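You operate a simulated robot arm through the tools that you are given. There is no shell and no other tool. Be economical: measure what you need, move in short steps, check, and stop when the job is done.

Carry out the task below with a simulated two-armed robot. There is one attempt and no reset: what you move stays moved.

Task
Polish the specks off the loose gold plaque, then clamp it in the black holder.
Fine: polish from the open tin on the grey buffer, buffer back, purple knob to TIGHT; leave the other plaque. Set down upright: grey buffer. What is to be rubbed or washed off counts as gone when no trace of it is left.

Only the result counts: the job must be done as asked and must still hold three seconds after the hand-in. Knocking over, shifting, dropping, spilling or breaking anything else fails it.

Robot
Two 7-joint arms with two-finger parallel grippers on one trunk, on a base that drives. Base frame: it is fixed to the floor where the robot stands at the start and does not move with it; the origin is under the middle of the robot, x ahead of it, y to its left, z up; the surface under the hand at the start is at about z = 800. Units: mm, rad, N and s.
The left shoulder is at the start at [70, 134, 1201], the right one opposite. With the tool pointing down near the work surface each hand reaches from about 100 to 640 mm from the robot's upright axis, wherever it stands, measured 20 degrees to its own side. Places, roughly: black holder [500, -200, 800]; open tin [600, 100, 800]; purple knob [500, -100, 800]. Payload 1.57 kg a hand.
Tool frame (each hand has its own): the origin (TCP) lies between the finger pads and is the grasp point; the fingertips stand 30 mm ahead of it; z points along the fingers, y is the line along which they close. Largest opening 80 mm; finger width 17, thickness 12; the body of the gripper, 40 by 82 mm, starts 80 mm behind the TCP.
Orientation is told as [roll, pitch, yaw] about the base's x, y, z axes, in that order, counted from this pose: with the fingers straight down and closing along the base's y, the tool's x points along the base's -x, its y along +y and its z along -z.

Tools
- The arms move only by the tool apply_moves. It takes "left_moves", "right_moves" or both (then of equal length, played together; a hand with none holds still); each is a list that holds one entry, the list of rows, each a list of 7 numbers: the turn, a rotation vector about the tool's x, y, z in rad, then the shift along the tool's x, y, z in mm, then the gripper command, from -1 (shut) to 1 (fully open), values between in proportion. In form: [[[rx, ry, rz, x, y, z, gripper], ...]]. A call has 1 to 20 rows; each row shifts and turns the commanded pose from where the row before left it, along the tool's axes as they then stand. Each row takes 0.2 s and may step no farther than 50 mm and 0.15 rad from the row before; otherwise, or with a gripper value out of range, the whole call is refused. Where a pose cannot be reached the arm comes as near as it can. A force on the tool above 50 N (or 10 N above the force at the start of the call, whichever is more), or a blocked arm, ends the call early, and 0.2 s more pass. Each finger travels about 153 mm/s and halts on what it meets, pressing with about 37 N; the grip force reading is that of the motor and also rises with nothing between the fingers. The clock runs only during rows and for 0.2 s after the last one: add rows that do not move to give the fingers time. It gives the time, the measured TCP pose, the force on the tool (base axes), the opening and the grip force at its end, in the units of the frame above (readings bear some noise), with the torque about the TCP (base axes, N m) and any sound that the robot's microphone picked up, and new pictures: "views" is both (left out), scene, wrist or none (wrist: the cameras of the hands that moved).
- Cameras (640 x 400 px; columns grow to the right, rows downward): "scene" is now at [130.9, 21.8, 1415.2]; the picture's right is [0.27, -0.96, 0.00], its down [-0.69, -0.19, -0.70] and it looks along [0.67, 0.19, -0.72] (base axes); focal length 278 px, centre (320, 200). "left" rides on the left gripper at [72, 7, -122] in its tool frame; the picture's right is [-0.09, 1.00, 0.00], its down [-0.84, -0.08, -0.54] and it looks along [-0.54, -0.05, 0.84] (tool axes); focal length 238 px, centre (320, 200). "right" rides on the right gripper at [72, -7, -122] in its tool frame; the picture's right is [0.09, 1.00, 0.00], its down [-0.84, 0.08, -0.54] and it looks along [-0.54, 0.05, 0.84] (tool axes); focal length 238 px, centre (320, 200). There is no depth. A picture from a camera that has moved, and an enlarged one, comes with that camera's place and axes in the base frame and with its lens.
- move_column(by): slides the trunk up (or, below 0, down) by that many mm; the arms and the scene camera ride with it, the base frame stays. It gives what a move gives, with no picture.
- roll_base(legs): drives the robot by 1 to 6 legs, each [ahead, left, turn to the left] in mm, mm and rad, along the robot's own axes; the way and the turn of a leg run together, so that a leg with both is an arc; at most 1500 mm and 3.142 rad a leg. The arms and the cameras ride along, it lands a little off, and it stops where it bumps. It gives what a move gives, and a new picture of the scene camera.
- aim_head(pan, tilt): turns the head with the scene camera to pan (to the left, within 1.501 rad either way) and tilt (down, from -0.506 to 1.204), counted from straight ahead of the robot. It gives what a move gives, and a new picture of the scene camera.
- enlarge(camera, box): a new picture of the part [left, top, right, bottom] of that camera's present view, enlarged. It takes no simulated time.
- finish_job(): hands the job in; it is judged then, once.

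Go step by step. Nothing tells you exact positions but the pictures and the camera data: compare them with the known pose of the tool, close in by small moves and look again before you grip or let go. The budget is 120 turns and 260 pictures, counting those below and the enlarged ones. Unless the task says otherwise, let go and move clear before handing in, and close with one line.

The tools are called after "Request:" as name(argument=value, ...) on one line, values as JSON. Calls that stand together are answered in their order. apply_moves: Moves the arms, as the interface text tells. Its arguments: {"type":"object","properties":{"left_moves":{"type":"array","items":{"type":"array","items":{"type":"array","items":{"type":"number"}}}},"right_moves":{"type":"array","items":{"type":"array","items":{"type":"array","items":{"type":"number"}}}},"views":{"type":"string","enum":["both","scene","wrist","none"]}},"required":[]} The other tools are called the same way: move_column (by) slides the trunk up or down; roll_base (legs) drives the base; aim_head (pan, tilt) turns the head that bears the scene camera; enlarge (camera, box) takes an enlarged picture of a part of a camera's view; finish_job () hands the job in.

At the start:

```text
time_s: 0.0
left_tool_pos: [394.1, 368.8, 1200.1]
left_ee_rot: [-0.001, -0.001, 0.0]
left_ft_force: [-0.4, 0.3, 0.8]
left_wrist_torque: [0.03, 0.01, -0.01]
left_width: 80.3
left_gripper_force: 0.1
right_tool_pos: [430.6, 22.2, 1186.1]
right_ee_rot: [-0.001, 0.001, 0.001]
right_ft_force: [-0.2, -0.4, 0.4]
right_wrist_torque: [-0.01, 0.02, -0.01]
right_width: 80.1
right_gripper_force: 0.1
trunk travel left (down, up): [-775.0, 165.0]
robot x, y, heading: [-0.7, -0.8, 0.001]
head pan, tilt: [0.272, 0.801]
```

scene: 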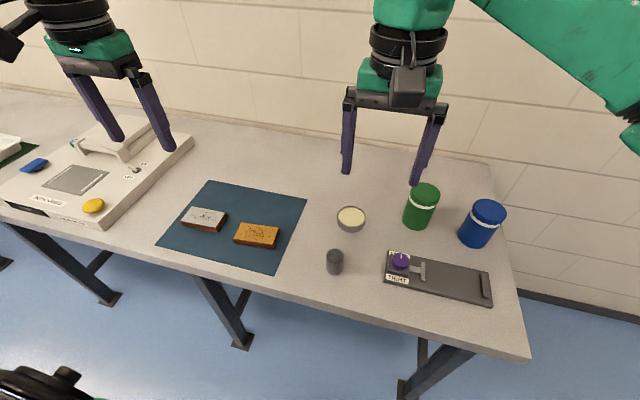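
right: 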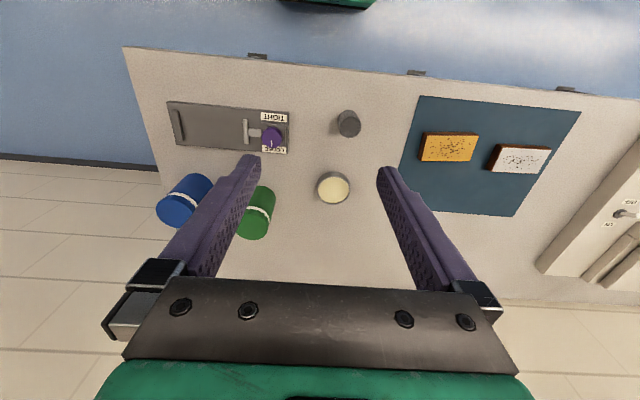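
left: 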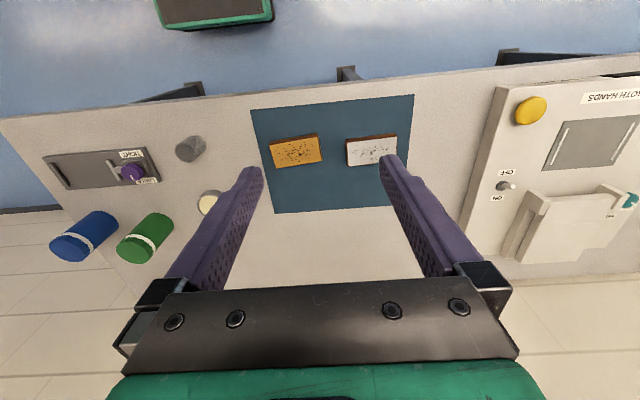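

I see a blue mat with a gold and a silver plaque, the tin, the grey buffer, and the black holder with its purple knob. I'll enlarge these areas to measure positions.

Request:
enlarge(camera="scene", box=[150, 170, 310, 270])

Request:
enlarge(camera="scene", box=[320, 190, 520, 315])

Request:
enlarge(camera="right", box=[150, 80, 390, 230])

Request:
enlarge(camera="right", box=[390, 90, 590, 215])

```text
4.00 times, centred on (230, 220) of scene
camera zoom: at [130.9, 21.8, 1415.2], right [0.27, -0.96, 0.0], down [-0.69, -0.19, -0.7], along [0.67, 0.19, -0.72], focal length 1113 px, centre (680, 120)
```

zoom: 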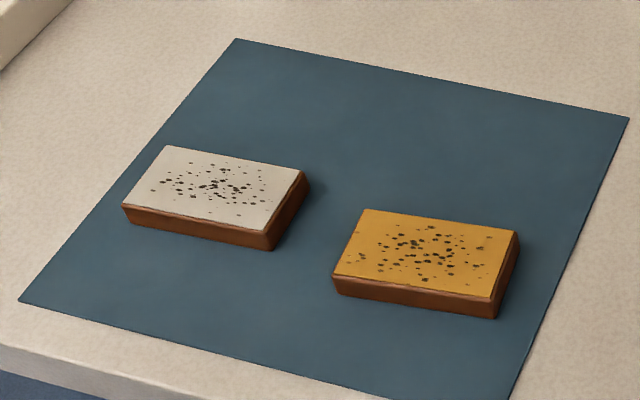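

```text
3.20 times, centred on (420, 252) of scene
camera zoom: at [130.9, 21.8, 1415.2], right [0.27, -0.96, 0.0], down [-0.69, -0.19, -0.7], along [0.67, 0.19, -0.72], focal length 890 px, centre (0, 32)
```

zoom: 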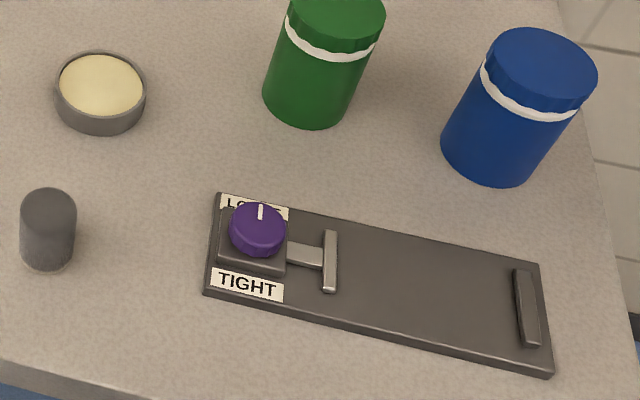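

```text
2.67 times, centred on (270, 155) of right
camera zoom: at [358.9, 14.8, 1307.9], right [-0.09, 1.0, 0.0], down [0.84, 0.08, 0.54], along [0.54, 0.05, -0.84], focal length 636 px, centre (453, 320)
```

zoom: 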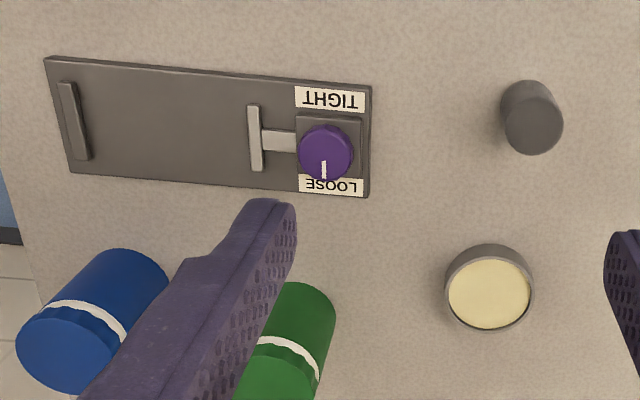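

```text
3.20 times, centred on (490, 152) of right
camera zoom: at [358.9, 14.8, 1307.9], right [-0.09, 1.0, 0.0], down [0.84, 0.08, 0.54], along [0.54, 0.05, -0.84], focal length 763 px, centre (-224, 352)
```

zoom: 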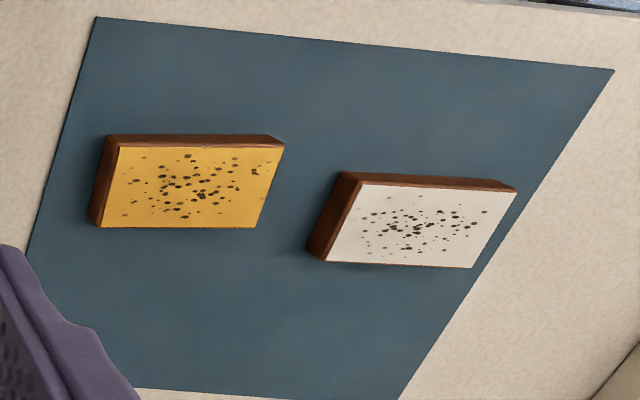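

Rough fixes: gold plaque about (525, 308) with its long side along y, buffer about (500, 87), tin about (646, 74), knob about (520, -67), and jaws at y about -123 and -257. I'll lower the right hand above the buffer for closer views.

Request:
apply_moves(right_moves=[[[0, 0, 0, 0, 16, 47, 1], [0, 0, 0, 0, 16, 47, 1], [0, 0, 0, 0, 16, 47, 1], [0, 0, 0, 0, 16, 47, 1], [0, 0, 0, 0, 0, 0, 1]]], views="wrist")

Request:
aim_head(pan=0.0, tilt=0.95)

```text
time_s: 1.2
left_tool_pos: [394.0, 368.2, 1199.8]
left_ee_rot: [0.001, -0.001, 0.0]
left_ft_force: [-0.3, 0.2, 0.0]
left_wrist_torque: [-0.01, 0.01, -0.01]
left_width: 79.9
left_gripper_force: 0.1
right_tool_pos: [429.0, 85.3, 998.4]
right_ee_rot: [-0.001, 0.0, -0.001]
right_ft_force: [0.2, -0.1, 0.2]
right_wrist_torque: [0.02, -0.01, 0.03]
right_width: 79.9
right_gripper_force: 0.0
trunk travel left (down, up): [-775.0, 165.0]
robot x, y, heading: [-3.0, 1.7, 0.001]
head pan, tilt: [0.272, 0.801]
camera right: at [358.6, 78.7, 1120.0], right [-0.09, 1.0, 0.0], down [0.84, 0.08, 0.54], along [0.54, 0.05, -0.84], focal length 238 px, centre (320, 200)
```

right: 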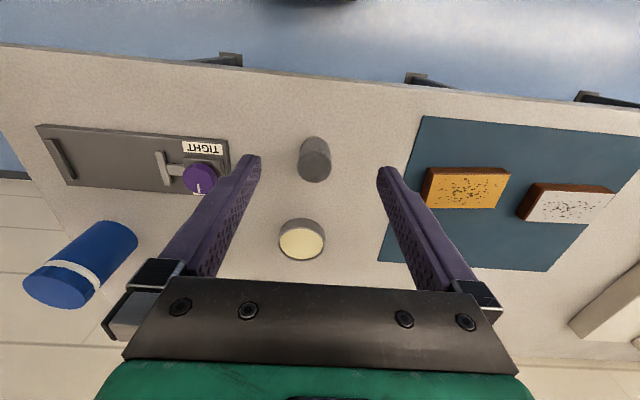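

```text
time_s: 2.0
left_tool_pos: [393.8, 368.0, 1200.3]
left_ee_rot: [0.0, -0.001, 0.001]
left_ft_force: [-0.1, -0.3, 0.7]
left_wrist_torque: [0.02, 0.02, 0.01]
left_width: 79.9
left_gripper_force: 0.0
right_tool_pos: [429.1, 85.0, 998.0]
right_ee_rot: [0.0, 0.0, -0.001]
right_ft_force: [0.0, -0.6, 0.2]
right_wrist_torque: [0.03, -0.02, -0.01]
right_width: 80.3
right_gripper_force: 0.0
trunk travel left (down, up): [-775.0, 165.0]
robot x, y, heading: [1.6, -0.4, 0.001]
head pan, tilt: [0.0, 0.949]
camera scene: at [125.9, 0.2, 1403.9], right [0.0, -1.0, 0.0], down [-0.81, 0.0, -0.58], along [0.58, 0.0, -0.81], focal length 278 px, centre (320, 200)
```

scene: 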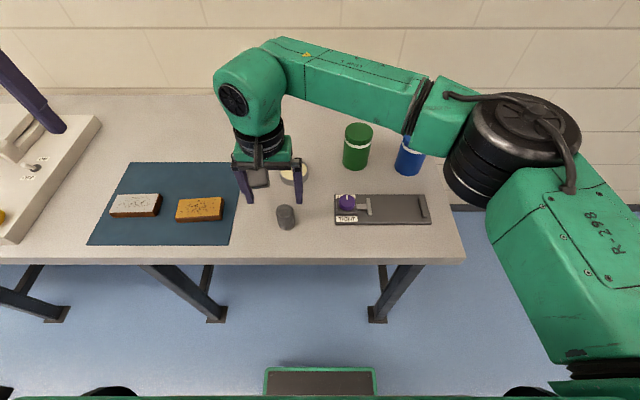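

The fixes from the two cameras differ by about 10 mm, so I'll enlarge both to refine them.

Request:
enlarge(camera="right", box=[240, 110, 400, 210])

Request:
enlarge(camera="scene", box=[230, 150, 390, 250])

Request:
enlarge(camera="scene", box=[310, 150, 470, 250])

```text
4.00 times, centred on (320, 160) of right
camera zoom: at [358.8, 78.7, 1120.4], right [-0.09, 1.0, 0.0], down [0.84, 0.08, 0.54], along [0.54, 0.05, -0.84], focal length 953 px, centre (320, 360)
```

zoom: 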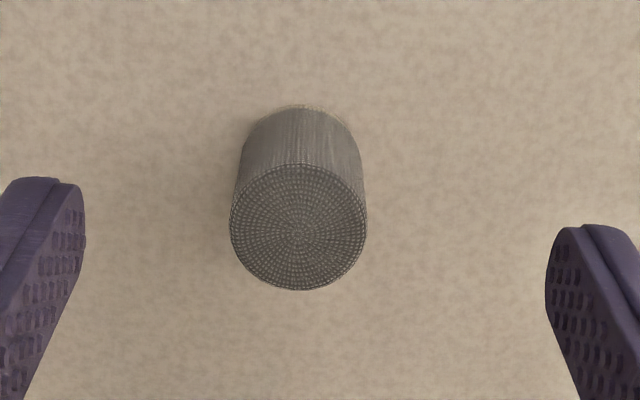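

```text
4.00 times, centred on (310, 200) of scene
camera zoom: at [125.9, 0.2, 1403.9], right [0.0, -1.0, 0.0], down [-0.81, 0.0, -0.58], along [0.58, 0.0, -0.81], focal length 1113 px, centre (360, 200)
```

zoom: 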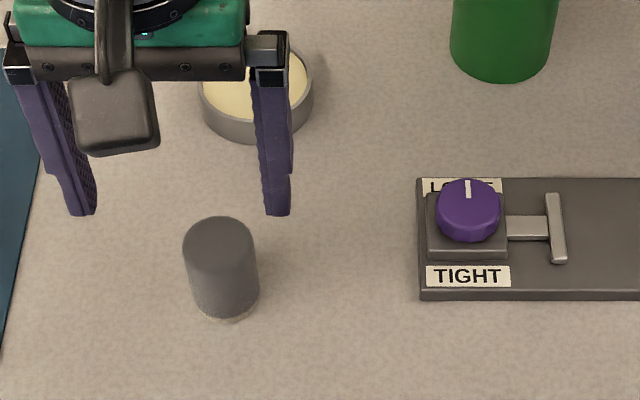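

```text
4.00 times, centred on (390, 200) of scene
camera zoom: at [125.9, 0.2, 1403.9], right [0.0, -1.0, 0.0], down [-0.81, 0.0, -0.58], along [0.58, 0.0, -0.81], focal length 1113 px, centre (40, 200)
```

zoom: 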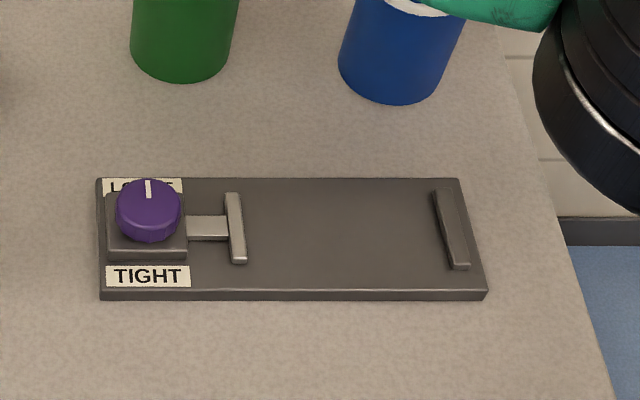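

The buffer is a cylinder about 42 mm across with its felt pad at the bottom, near (480, 81). I'll go closer and compare it against the fingertips.

Request:
apply_moves(right_moves=[[[0, 0, 0, -25, -2, 22, 1], [0, 0, 0, -25, -2, 22, 1], [0, 0, 0, 0, 0, 20, 1], [0, 0, 0, 0, 0, 0, 1]]], views="both")

Request:
enlarge(camera="scene", box=[230, 150, 390, 250])

```text
time_s: 3.0
left_tool_pos: [394.2, 369.1, 1200.4]
left_ee_rot: [0.001, 0.001, 0.0]
left_ft_force: [-0.5, 0.9, 0.4]
left_wrist_torque: [-0.03, 0.0, 0.0]
left_width: 80.2
left_gripper_force: 0.1
right_tool_pos: [479.1, 81.4, 933.5]
right_ee_rot: [0.0, 0.0, 0.0]
right_ft_force: [-0.3, -0.4, -0.5]
right_wrist_torque: [0.0, -0.02, -0.03]
right_width: 80.0
right_gripper_force: 0.1
trunk travel left (down, up): [-775.0, 165.0]
robot x, y, heading: [-0.4, 3.5, -0.002]
head pan, tilt: [0.0, 0.949]
camera scene: at [126.0, 0.1, 1403.9], right [0.0, -1.0, 0.0], down [-0.81, 0.0, -0.58], along [0.58, 0.0, -0.81], focal length 278 px, centre (320, 200)
camera right: at [408.6, 74.9, 1055.3], right [-0.09, 1.0, 0.0], down [0.84, 0.08, 0.54], along [0.54, 0.05, -0.84], focal length 238 px, centre (320, 200)
```

scene: 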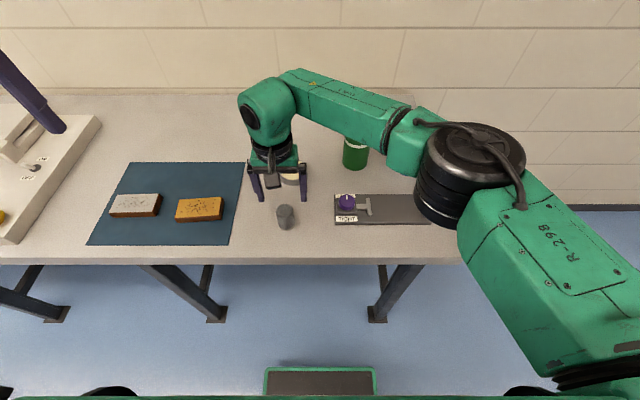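
right: 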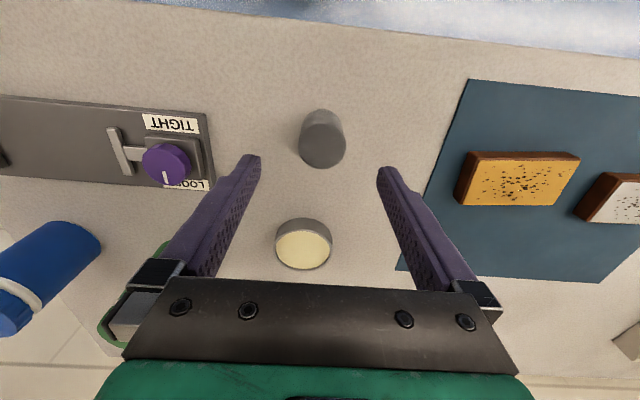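

```text
4.00 times, centred on (310, 200) of scene
camera zoom: at [126.0, 0.1, 1403.9], right [0.0, -1.0, 0.0], down [-0.81, 0.0, -0.58], along [0.58, 0.0, -0.81], focal length 1113 px, centre (360, 200)
```

zoom: 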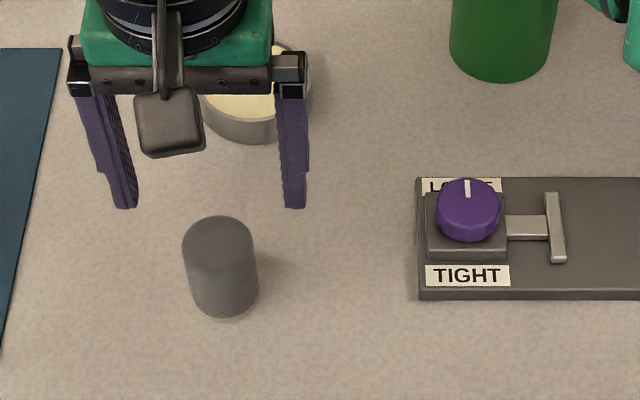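

Triangulating the buffer top and knob puts the tabletop nearer z = 830 than 800. I'll touch an empty patch of table with the closed fingers to measure it.

Request:
apply_moves(right_moves=[[[0, 0, 0, 0, -36, 0, -1], [0, 0, 0, 0, -36, 0, -1], [0, 0, 0, 0, 0, 20, -1], [0, 0, 0, 0, 0, 10, -1], [0, 0, 0, 0, 0, 0, -1]]], views="scene")

Request:
enlarge(camera="scene", box=[230, 150, 390, 250])

```text
time_s: 4.2
left_tool_pos: [393.0, 368.6, 1199.7]
left_ee_rot: [0.001, 0.0, 0.001]
left_ft_force: [-0.8, 0.2, 0.3]
left_wrist_torque: [0.01, 0.03, -0.02]
left_width: 79.7
left_gripper_force: 0.1
right_tool_pos: [479.2, 7.4, 903.6]
right_ee_rot: [0.003, -0.002, 0.001]
right_ft_force: [-0.2, 0.3, 1.3]
right_wrist_torque: [0.02, 0.0, -0.02]
right_width: 0.1
right_gripper_force: 21.9
trunk travel left (down, up): [-775.0, 165.0]
robot x, y, heading: [2.6, -1.0, 0.002]
head pan, tilt: [0.0, 0.949]
camera scene: at [125.7, -0.5, 1403.9], right [0.0, -1.0, 0.0], down [-0.81, 0.0, -0.58], along [0.58, 0.0, -0.81], focal length 278 px, centre (320, 200)
```

scene: 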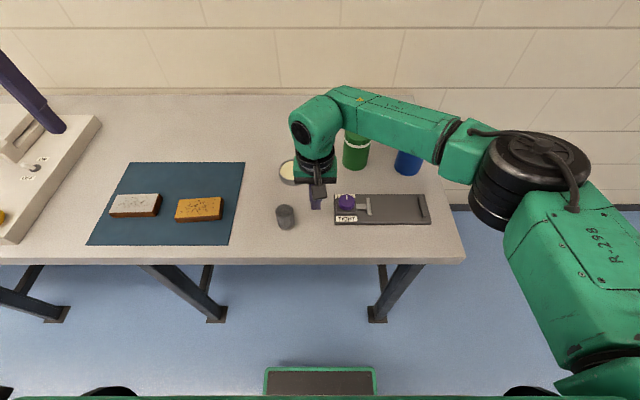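

```text
4.00 times, centred on (310, 200) of scene
camera zoom: at [125.7, -0.5, 1403.9], right [0.0, -1.0, 0.0], down [-0.81, 0.0, -0.58], along [0.58, 0.0, -0.81], focal length 1113 px, centre (360, 200)
```

zoom: 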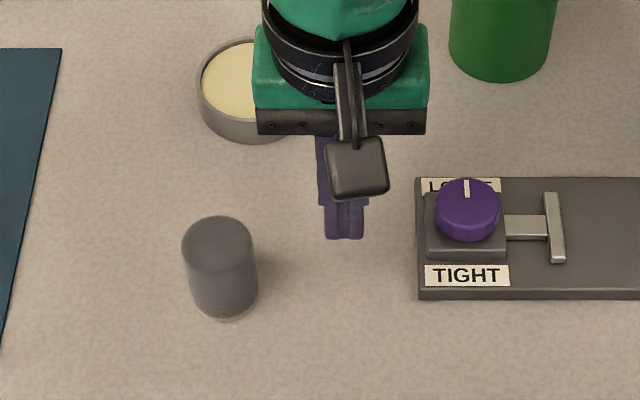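

The patch below the closed fingers is empty, so I'll descend slowly until they touch.

Request:
apply_moves(right_moves=[[[0, 0, 0, 0, 0, 10, -1], [0, 0, 0, 0, 0, 4, -1], [0, 0, 0, 0, 0, 4, -1], [0, 0, 0, 0, 0, 4, -1], [0, 0, 0, 0, 0, 4, -1], [0, 0, 0, 0, 0, 4, -1], [0, 0, 0, 0, 0, 4, -1], [0, 0, 0, 0, 0, 4, -1], [0, 0, 0, 0, 0, 4, -1], [0, 0, 0, 0, 0, 4, -1], [0, 0, 0, 0, 0, 4, -1], [0, 0, 0, 0, 0, 4, -1], [0, 0, 0, 0, 0, 4, -1], [0, 0, 0, 0, 0, 4, -1], [0, 0, 0, 0, 0, 4, -1]]], views="scene")

```text
time_s: 7.4
left_tool_pos: [393.1, 369.5, 1200.2]
left_ee_rot: [0.001, -0.001, 0.0]
left_ft_force: [0.1, -0.4, -0.1]
left_wrist_torque: [-0.02, 0.02, 0.0]
left_width: 80.0
left_gripper_force: 0.2
right_tool_pos: [480.7, 9.9, 838.1]
right_ee_rot: [0.001, 0.001, 0.0]
right_ft_force: [0.8, -0.4, 0.5]
right_wrist_torque: [-0.01, 0.0, -0.02]
right_width: 0.0
right_gripper_force: 21.8
trunk travel left (down, up): [-775.0, 165.0]
robot x, y, heading: [4.7, 3.9, -0.003]
head pan, tilt: [0.0, 0.949]
camera scene: at [126.1, 0.2, 1403.9], right [0.0, -1.0, 0.0], down [-0.81, 0.0, -0.58], along [0.58, 0.0, -0.81], focal length 278 px, centre (320, 200)
```

scene: 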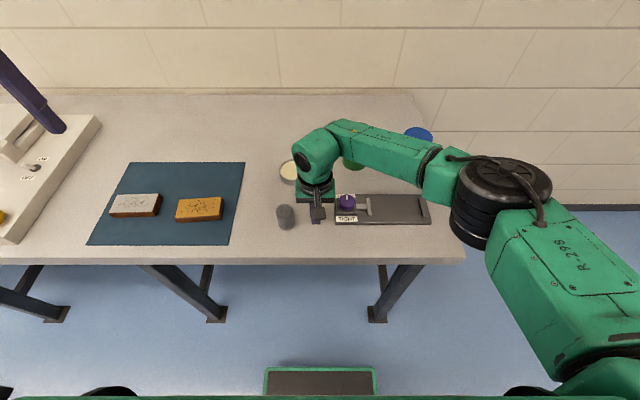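

No contact with the fingertips at z = 808, so the table really is near 800. I'll use the fingertip here as a visual reference for the buffer base.

Request:
enlarge(camera="scene", box=[230, 150, 390, 250])

Request:
enlarge(camera="right", box=[160, 50, 480, 250])

```text
4.00 times, centred on (310, 200) of scene
camera zoom: at [126.1, 0.2, 1403.9], right [0.0, -1.0, 0.0], down [-0.81, 0.0, -0.58], along [0.58, 0.0, -0.81], focal length 1113 px, centre (360, 200)
```

zoom: 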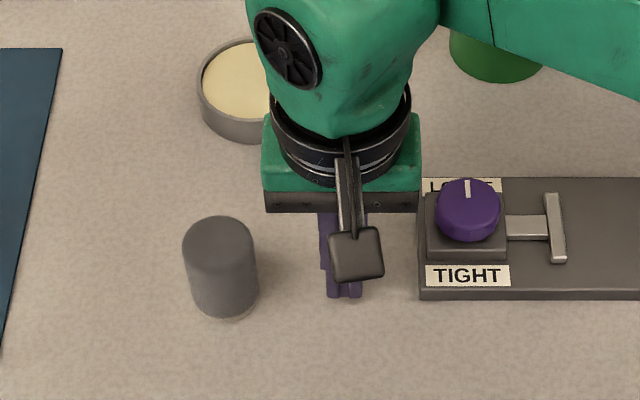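

```text
2.00 times, centred on (320, 150) of right
camera zoom: at [409.0, 3.2, 959.6], right [-0.09, 1.0, 0.0], down [0.84, 0.08, 0.54], along [0.54, 0.05, -0.84], focal length 477 px, centre (320, 300)
```

zoom: 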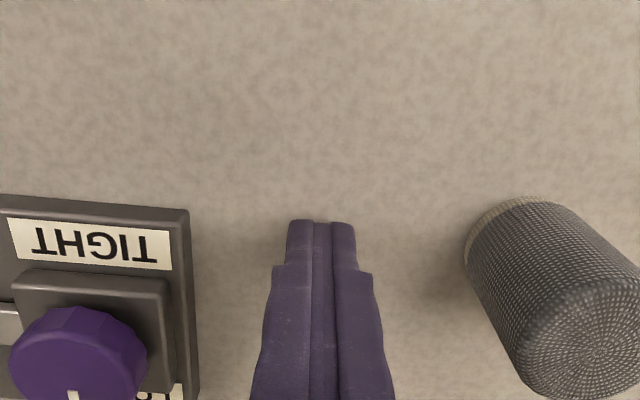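

Re-measuring gives the buffer at about (484, 84), with its top near z = 855. I'll rise, open, move above it and come down with the pads around its upper half.

Request:
apply_moves(right_moves=[[[0, 0, 0, 0, 0, -45, -1], [0, 0, 0, 0, 0, -45, -1], [0, 0, 0, -3, 37, 0, 1], [0, 0, 0, 0, 37, 0, 1], [0, 0, 0, 0, 0, 0, 1], [0, 0, 0, 0, 0, 20, 1], [0, 0, 0, 0, 0, 20, 1], [0, 0, 0, 0, 0, 0, 1]]], views="both")

Request:
enlarge(camera="right", box=[220, 50, 420, 175])

Request:
enlarge(camera="scene", box=[230, 150, 390, 250])

```text
time_s: 9.2
left_tool_pos: [392.5, 368.0, 1199.3]
left_ee_rot: [0.001, 0.0, -0.001]
left_ft_force: [-0.4, 0.0, -0.8]
left_wrist_torque: [0.02, 0.0, -0.02]
left_width: 80.1
left_gripper_force: 0.0
right_tool_pos: [481.3, 83.3, 888.4]
right_ee_rot: [0.002, -0.001, -0.001]
right_ft_force: [0.3, 0.1, 0.2]
right_wrist_torque: [0.01, -0.03, -0.01]
right_width: 80.1
right_gripper_force: 0.0
trunk travel left (down, up): [-775.0, 165.0]
robot x, y, heading: [-1.2, -2.9, -0.001]
head pan, tilt: [0.0, 0.949]
camera scene: at [125.8, -0.5, 1403.9], right [0.0, -1.0, 0.0], down [-0.81, 0.0, -0.58], along [0.58, 0.0, -0.81], focal length 278 px, centre (320, 200)
camera right: at [410.6, 76.2, 1010.6], right [-0.09, 1.0, 0.0], down [0.84, 0.08, 0.54], along [0.54, 0.05, -0.84], focal length 238 px, centre (320, 200)
```

scene: 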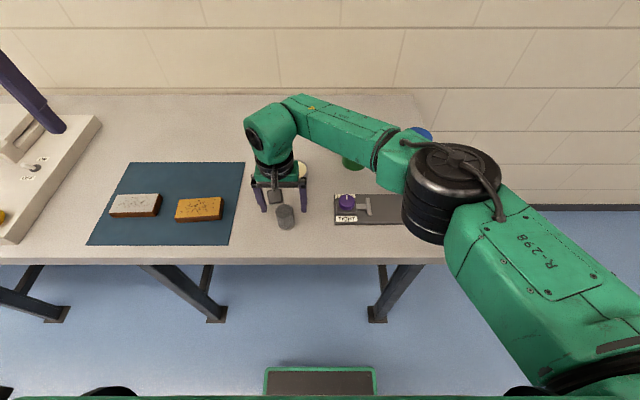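
right: 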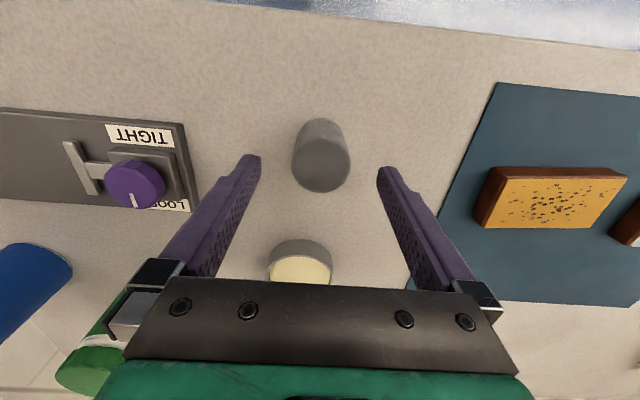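

```text
3.20 times, centred on (320, 112) of right
camera zoom: at [410.6, 76.2, 1010.6], right [-0.09, 1.0, 0.0], down [0.84, 0.08, 0.54], along [0.54, 0.05, -0.84], focal length 763 px, centre (320, 480)
```

zoom: 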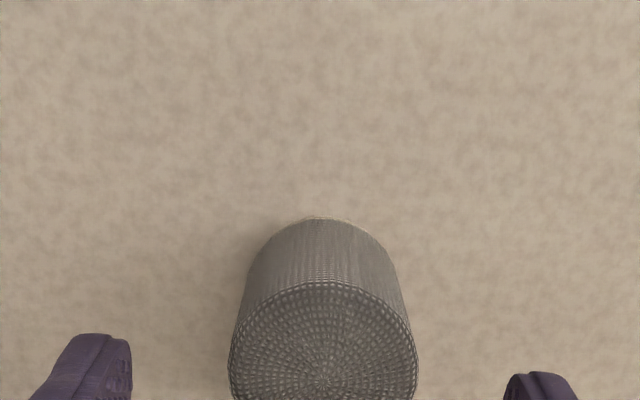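

```text
4.00 times, centred on (310, 200) of scene
camera zoom: at [125.8, -0.5, 1403.9], right [0.0, -1.0, 0.0], down [-0.81, 0.0, -0.58], along [0.58, 0.0, -0.81], focal length 1113 px, centre (360, 200)
```

zoom: 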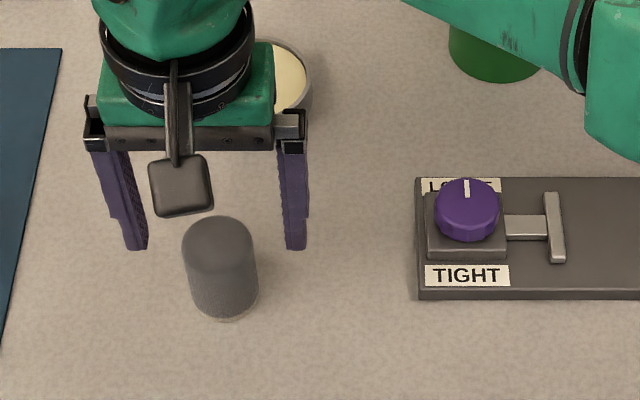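

The buffer top sits near (481, 83), right under the hand. I'll descend to TCP z = 850 and close.

Request:
apply_moves(right_moves=[[[0, 0, 0, -1, 0, 20, 1], [0, 0, 0, 0, 0, 18, 1], [0, 0, 0, 0, 0, 0, 1], [0, 0, 0, 0, 0, 0, -0.3], [0, 0, 0, 0, 0, 0, -0.3], [0, 0, 0, 0, 0, 0, -0.3]]], views="both")

Request:
enlarge(camera="scene", box=[230, 150, 390, 250])

```text
time_s: 10.6
left_tool_pos: [393.8, 368.8, 1199.9]
left_ee_rot: [0.002, 0.0, 0.001]
left_ft_force: [0.4, -0.3, -0.4]
left_wrist_torque: [-0.02, 0.02, 0.01]
left_width: 80.0
left_gripper_force: 0.1
right_tool_pos: [483.1, 83.5, 849.9]
right_ee_rot: [0.0, 0.001, 0.001]
right_ft_force: [0.5, -0.3, -0.1]
right_wrist_torque: [0.01, -0.05, -0.01]
right_width: 40.6
right_gripper_force: 36.2
trunk travel left (down, up): [-775.0, 165.0]
robot x, y, heading: [1.9, 1.2, -0.0]
head pan, tilt: [0.0, 0.949]
camera scene: at [126.1, 0.3, 1403.9], right [0.0, -1.0, 0.0], down [-0.81, 0.0, -0.58], along [0.58, 0.0, -0.81], focal length 278 px, centre (320, 200)
camera right: at [412.2, 77.0, 972.1], right [-0.09, 1.0, 0.0], down [0.84, 0.08, 0.54], along [0.54, 0.05, -0.84], focal length 238 px, centre (320, 200)
```

scene: 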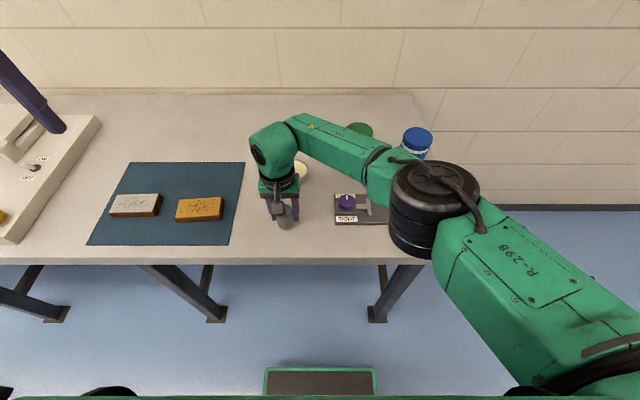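
right: 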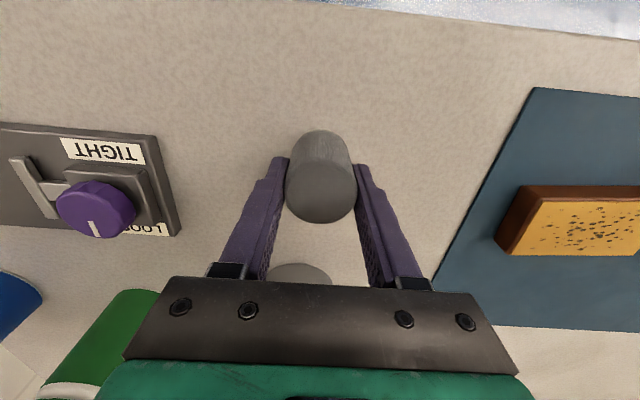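

```text
4.00 times, centred on (310, 200) of scene
camera zoom: at [126.1, 0.3, 1403.9], right [0.0, -1.0, 0.0], down [-0.81, 0.0, -0.58], along [0.58, 0.0, -0.81], focal length 1113 px, centre (360, 200)
```

zoom: 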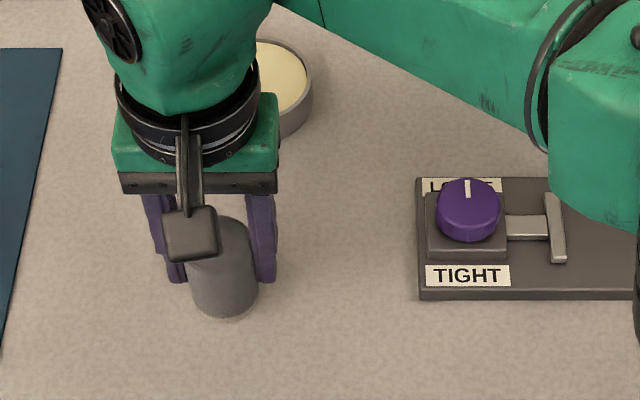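

The buffer is gripped (width 40.6), and its home is TCP (483, 83.5). I'll lift it well clear, then drive the base left and a little ahead so the tin and plaque are within the right arm's reach.

Request:
apply_moves(right_moves=[[[0, 0, 0, 0, 0, -20, -0.3], [0, 0, 0, 0, 0, -40, -0.3], [0, 0, 0, 0, 0, -40, -0.3], [0, 0, 0, 0, 0, 0, -0.3]]], views="both")

Request:
roll_base(legs=[[0, 220, 0], [50, 0, 0]])

```text
time_s: 11.6
left_tool_pos: [394.3, 369.1, 1200.7]
left_ee_rot: [-0.001, 0.0, 0.001]
left_ft_force: [-0.1, -0.2, -0.1]
left_wrist_torque: [0.03, 0.01, 0.0]
left_width: 80.2
left_gripper_force: 0.1
right_tool_pos: [483.5, 84.1, 951.6]
right_ee_rot: [-0.002, 0.0, -0.001]
right_ft_force: [-0.3, -0.3, 0.8]
right_wrist_torque: [0.0, -0.01, 0.0]
right_width: 28.1
right_gripper_force: 0.0
trunk travel left (down, up): [-775.0, 165.0]
robot x, y, heading: [2.8, -1.0, -0.0]
head pan, tilt: [0.0, 0.949]
camera scene: at [126.4, 0.3, 1403.9], right [0.0, -1.0, 0.0], down [-0.81, 0.0, -0.58], along [0.58, 0.0, -0.81], focal length 278 px, centre (320, 200)
camera right: at [412.8, 77.0, 1072.9], right [-0.09, 1.0, 0.0], down [0.84, 0.08, 0.54], along [0.54, 0.05, -0.84], focal length 238 px, centre (320, 200)
```

scene: 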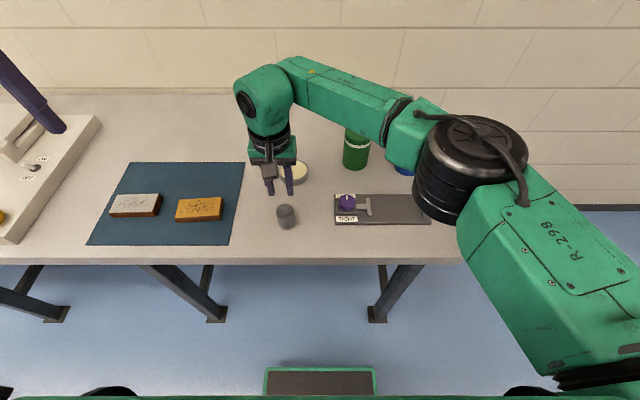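
right: 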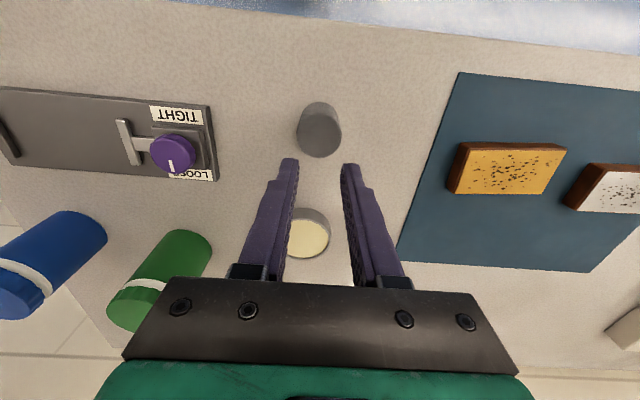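

```text
time_s: 13.8
left_tool_pos: [436.7, 586.4, 1201.8]
left_ee_rot: [0.001, -0.004, 0.002]
left_ft_force: [-1.1, -0.4, -0.1]
left_wrist_torque: [0.0, -0.06, 0.01]
left_width: 80.3
left_gripper_force: 0.1
right_tool_pos: [527.2, 303.2, 953.6]
right_ee_rot: [0.001, -0.006, 0.001]
right_ft_force: [-0.3, -0.4, 0.7]
right_wrist_torque: [0.02, -0.05, 0.0]
right_width: 27.7
right_gripper_force: 0.0
trunk travel left (down, up): [-775.0, 165.0]
robot x, y, heading: [50.5, 218.7, 0.004]
head pan, tilt: [0.0, 0.949]
camera scene: at [168.6, 218.1, 1404.6], right [0.0, -1.0, 0.0], down [-0.81, 0.0, -0.59], along [0.59, 0.0, -0.81], focal length 278 px, centre (320, 200)
```

scene: 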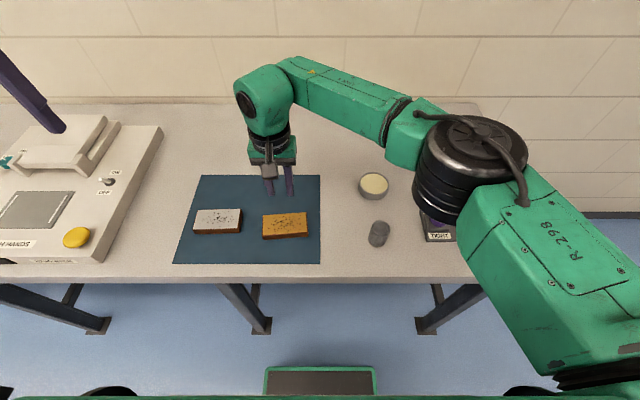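

The fingers slipped off during the lift, and the buffer is still standing in its place. I'll go back over it, this time lower and with a full-force shut command, and lift slowly.

Request:
apply_moves(right_moves=[[[0, 0, 0, 9, -44, 0, 1], [0, 0, 0, 9, -44, 0, 1], [0, 0, 0, 9, -44, 0, 1], [0, 0, 0, 9, -44, 0, 1], [0, 0.006, 0, 8, -43, 0, 1], [0, 0, 0, 0, 0, 40, 1], [0, 0, 0, 0, 0, 0, 1]]], views="both")

Request:
enlarge(camera="right", box=[220, 75, 420, 200])

Request:
enlarge(camera="scene", box=[300, 160, 460, 260])

```text
time_s: 15.4
left_tool_pos: [444.8, 589.2, 1199.6]
left_ee_rot: [0.0, 0.0, 0.001]
left_ft_force: [-0.2, -0.8, -0.4]
left_wrist_torque: [0.0, 0.0, 0.01]
left_width: 80.0
left_gripper_force: 0.2
right_tool_pos: [488.4, 85.2, 910.0]
right_ee_rot: [0.001, 0.007, 0.0]
right_ft_force: [0.5, -0.1, 0.1]
right_wrist_torque: [-0.01, -0.01, -0.02]
right_width: 80.0
right_gripper_force: 0.0
trunk travel left (down, up): [-775.0, 165.0]
robot x, y, heading: [49.9, 218.3, -0.001]
head pan, tilt: [0.0, 0.949]
camera scene: at [175.8, 219.9, 1403.9], right [0.0, -1.0, 0.0], down [-0.81, 0.0, -0.58], along [0.58, 0.0, -0.81], focal length 278 px, centre (320, 200)
camera right: at [419.2, 78.2, 1032.7], right [-0.09, 1.0, 0.0], down [0.84, 0.08, 0.54], along [0.53, 0.05, -0.84], focal length 238 px, centre (320, 200)
```

scene: 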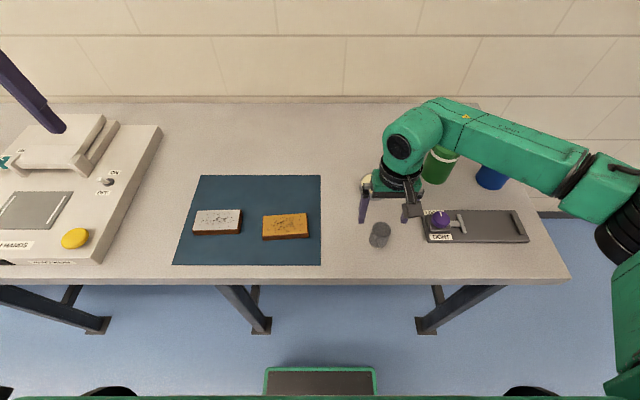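
right: 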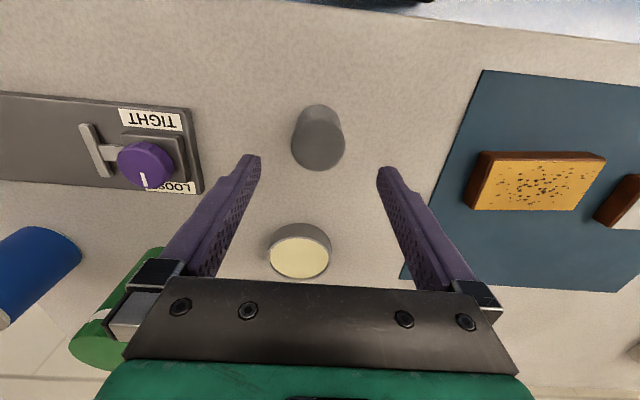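

```text
3.20 times, centred on (320, 138) of right
camera zoom: at [419.2, 78.2, 1032.7], right [-0.09, 1.0, 0.0], down [0.84, 0.08, 0.54], along [0.53, 0.05, -0.84], focal length 763 px, centre (320, 400)
```

zoom: 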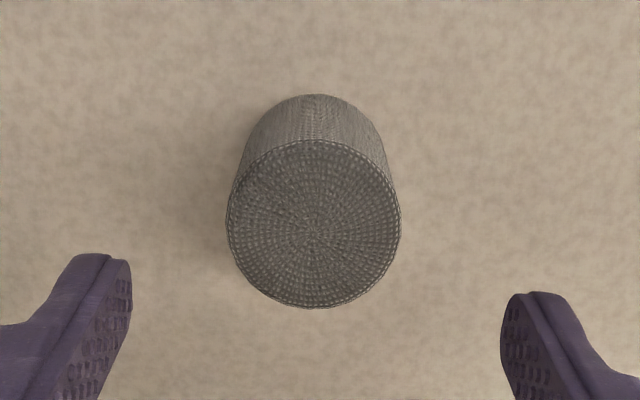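

```text
4.00 times, centred on (380, 210) of scene
camera zoom: at [175.8, 219.9, 1403.9], right [0.0, -1.0, 0.0], down [-0.81, 0.0, -0.58], along [0.58, 0.0, -0.81], focal length 1113 px, centre (80, 160)
```

zoom: 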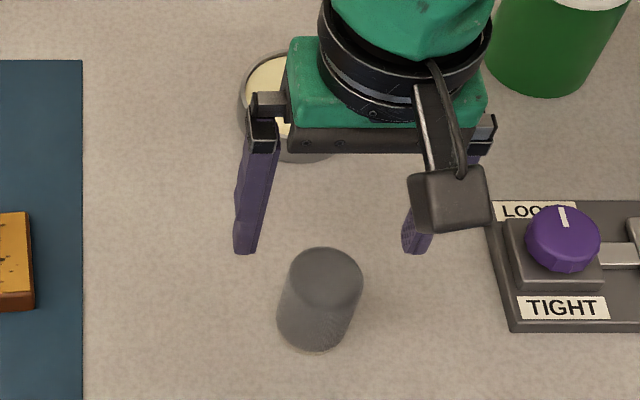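

The buffer hasn't moved and is centred near (484, 82). I'll descend to TCP z = 836 and close fully.

Request:
apply_moves(right_moves=[[[0, -0.007, 0, 4, -3, 24, 1], [0, 0, 0, 0, 0, 25, 1], [0, 0, 0, 0, 0, 25, 1], [0, 0, 0, 0, 0, 0, 1], [0, 0, 0, 0, 0, 0, -1], [0, 0, 0, 0, 0, 0, -1], [0, 0, 0, 0, 0, 0, -1], [0, 0, 0, 0, 0, 0, -1]]], views="both")

Request:
enlarge(camera="scene", box=[300, 160, 460, 260])

```text
time_s: 17.2
left_tool_pos: [442.7, 588.4, 1200.6]
left_ee_rot: [-0.002, 0.0, 0.002]
left_ft_force: [-0.7, -0.2, 0.6]
left_wrist_torque: [-0.04, 0.0, 0.03]
left_width: 80.2
left_gripper_force: 0.1
right_tool_pos: [484.6, 81.8, 836.4]
right_ee_rot: [0.001, -0.002, 0.0]
right_ft_force: [1.1, 0.1, 0.7]
right_wrist_torque: [0.01, 0.02, -0.05]
right_width: 40.7
right_gripper_force: 35.9
trunk travel left (down, up): [-775.0, 165.0]
robot x, y, heading: [49.4, 222.5, 0.008]
head pan, tilt: [0.0, 0.949]
camera scene: at [175.9, 219.7, 1403.9], right [0.0, -1.0, 0.0], down [-0.81, 0.0, -0.58], along [0.58, 0.0, -0.81], focal length 278 px, centre (320, 200)
camera right: at [414.2, 74.5, 958.6], right [-0.09, 1.0, 0.0], down [0.84, 0.08, 0.54], along [0.54, 0.05, -0.84], focal length 238 px, centre (320, 200)
```

scene: 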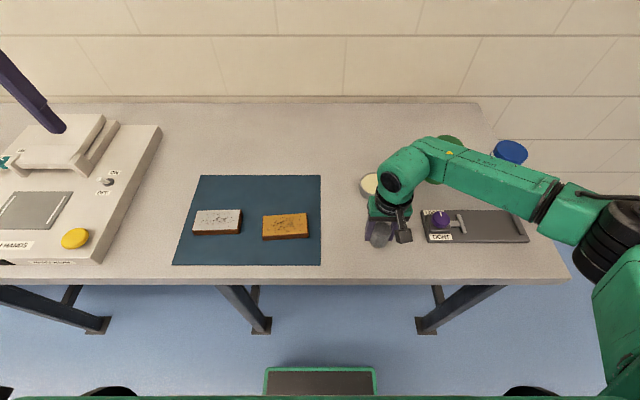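
right: 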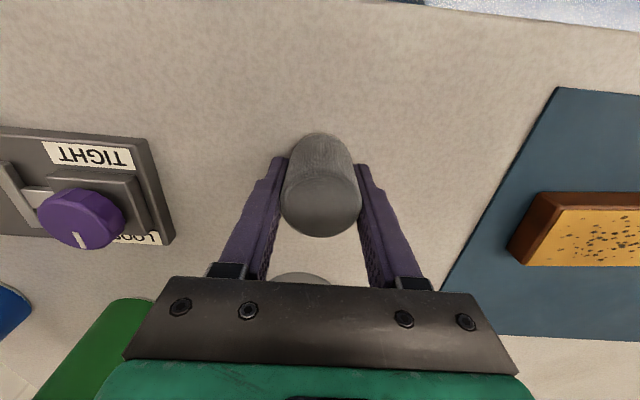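

```text
4.00 times, centred on (380, 210) of scene
camera zoom: at [175.9, 219.7, 1403.9], right [0.0, -1.0, 0.0], down [-0.81, 0.0, -0.58], along [0.58, 0.0, -0.81], focal length 1113 px, centre (80, 160)
```

zoom: 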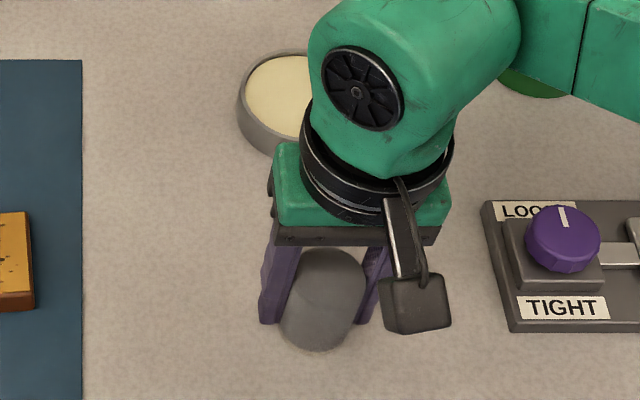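

The grip now sits across most of the body. I'll lift slowly by a small amount and check.

Request:
apply_moves(right_moves=[[[0, 0, 0, 0, 0, -3, -1], [0, 0, 0, 0, 0, -4, -1], [0, 0, 0, 0, 0, -5, -1], [0, 0, 0, 0, 0, -6, -1], [0, 0, 0, 0, 0, 0, -1]]], views="both")

Request:
enlarge(camera="scene", box=[300, 160, 460, 260])

```text
time_s: 18.4
left_tool_pos: [443.5, 587.5, 1199.0]
left_ee_rot: [0.0, 0.0, 0.002]
left_ft_force: [-0.5, 0.8, 0.1]
left_wrist_torque: [0.01, -0.03, 0.02]
left_width: 80.3
left_gripper_force: 0.0
right_tool_pos: [484.1, 81.1, 855.0]
right_ee_rot: [0.002, 0.001, 0.002]
right_ft_force: [-0.8, -0.8, -0.9]
right_wrist_torque: [0.0, 0.0, 0.0]
right_width: 41.0
right_gripper_force: 37.6
trunk travel left (down, up): [-775.0, 165.0]
robot x, y, heading: [45.0, 219.3, 0.002]
head pan, tilt: [0.0, 0.949]
camera scene: at [176.0, 219.7, 1403.9], right [0.0, -1.0, 0.0], down [-0.81, 0.0, -0.58], along [0.58, 0.0, -0.81], focal length 278 px, centre (320, 200)
camera right: at [414.2, 74.9, 976.6], right [-0.09, 1.0, 0.0], down [0.84, 0.08, 0.54], along [0.54, 0.05, -0.84], focal length 238 px, centre (320, 200)
```

scene: 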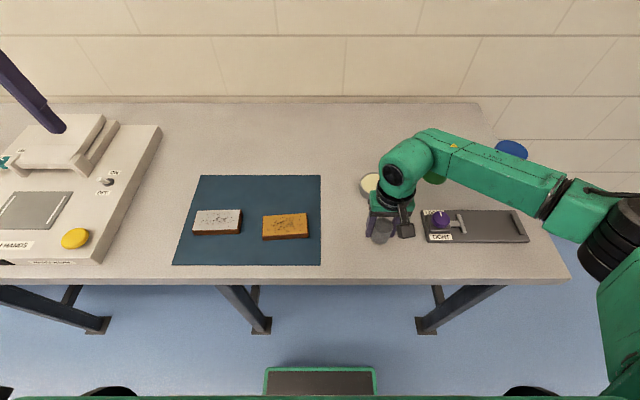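
right: 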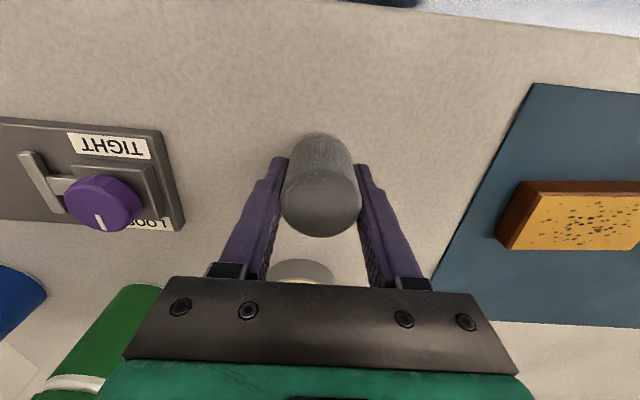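

```text
4.00 times, centred on (380, 210) of scene
camera zoom: at [176.0, 219.7, 1403.9], right [0.0, -1.0, 0.0], down [-0.81, 0.0, -0.58], along [0.58, 0.0, -0.81], focal length 1113 px, centre (80, 160)
```

zoom: 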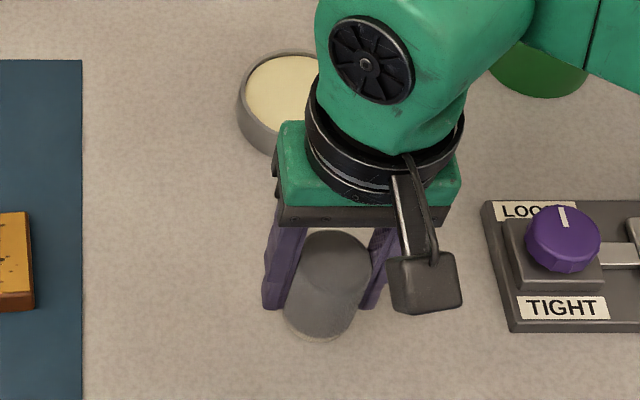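

The buffer is held this time. I'll raise it and carry it toward the tin.

Request:
apply_moves(right_moves=[[[0, 0, 0, 0, 0, -15, -1], [0, 0, 0, 0, 0, -20, -1], [0, 0, 0, 0, 0, -20, -1], [0, 0, 0, -20, -1, 0, -1], [0, 0, 0, -30, -2, 0, -1], [0, 0, 0, -30, -2, 0, -1], [0, 0, 0, 0, 0, 0, -1]]], views="both")

Request:
enlarge(camera="scene", box=[300, 140, 460, 240])

Request:
enlarge(camera="right", box=[220, 100, 420, 225])

```text
time_s: 20.0
left_tool_pos: [443.7, 588.0, 1199.9]
left_ee_rot: [-0.002, 0.0, 0.002]
left_ft_force: [0.0, -0.4, 0.4]
left_wrist_torque: [-0.03, 0.03, -0.01]
left_width: 80.2
left_gripper_force: 0.1
right_tool_pos: [564.5, 75.5, 910.0]
right_ee_rot: [0.003, -0.002, 0.0]
right_ft_force: [-0.2, 0.4, -1.3]
right_wrist_torque: [-0.01, -0.03, 0.02]
right_width: 40.7
right_gripper_force: 37.1
trunk travel left (down, up): [-775.0, 165.0]
robot x, y, heading: [50.8, 217.9, 0.003]
head pan, tilt: [0.0, 0.949]
camera scene: at [175.5, 219.4, 1403.9], right [0.0, -1.0, 0.0], down [-0.81, 0.0, -0.58], along [0.58, 0.0, -0.81], focal length 278 px, centre (320, 200)
camera right: at [494.4, 68.6, 1031.7], right [-0.09, 1.0, 0.0], down [0.84, 0.08, 0.54], along [0.54, 0.05, -0.84], focal length 238 px, centre (320, 200)
```

scene: 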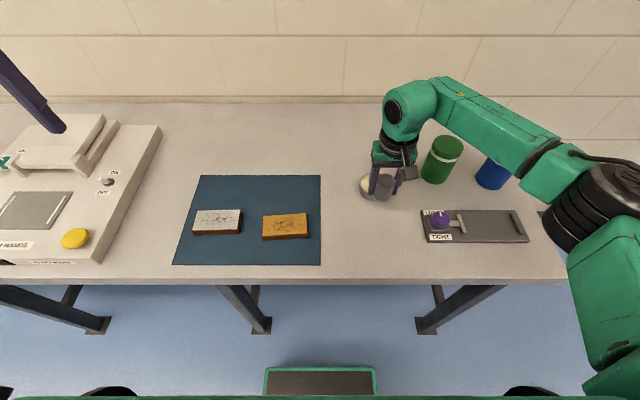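
right: 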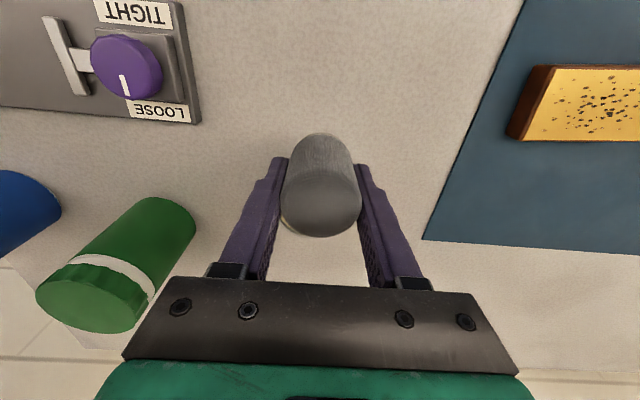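

```text
4.00 times, centred on (380, 190) of scene
camera zoom: at [175.5, 219.4, 1403.9], right [0.0, -1.0, 0.0], down [-0.81, 0.0, -0.58], along [0.58, 0.0, -0.81], focal length 1113 px, centre (80, 240)
```

zoom: 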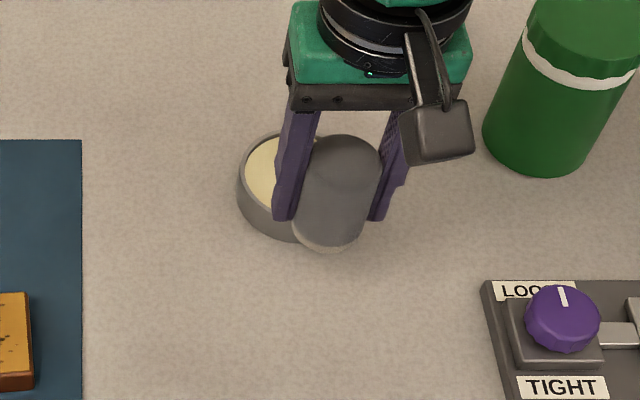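

```text
3.20 times, centred on (320, 162) of right
camera zoom: at [494.4, 68.6, 1031.7], right [-0.09, 1.0, 0.0], down [0.84, 0.08, 0.54], along [0.54, 0.05, -0.84], focal length 763 px, centre (320, 320)
```

zoom: 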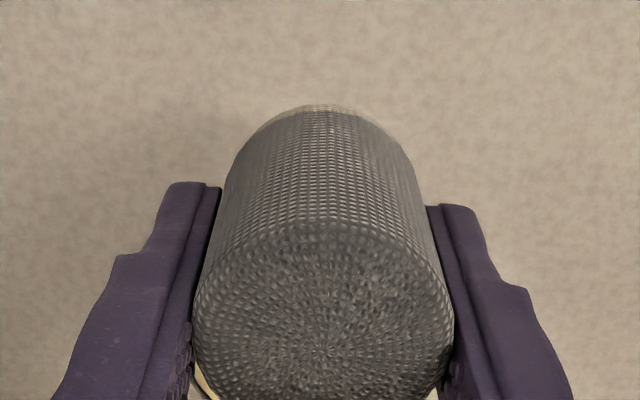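

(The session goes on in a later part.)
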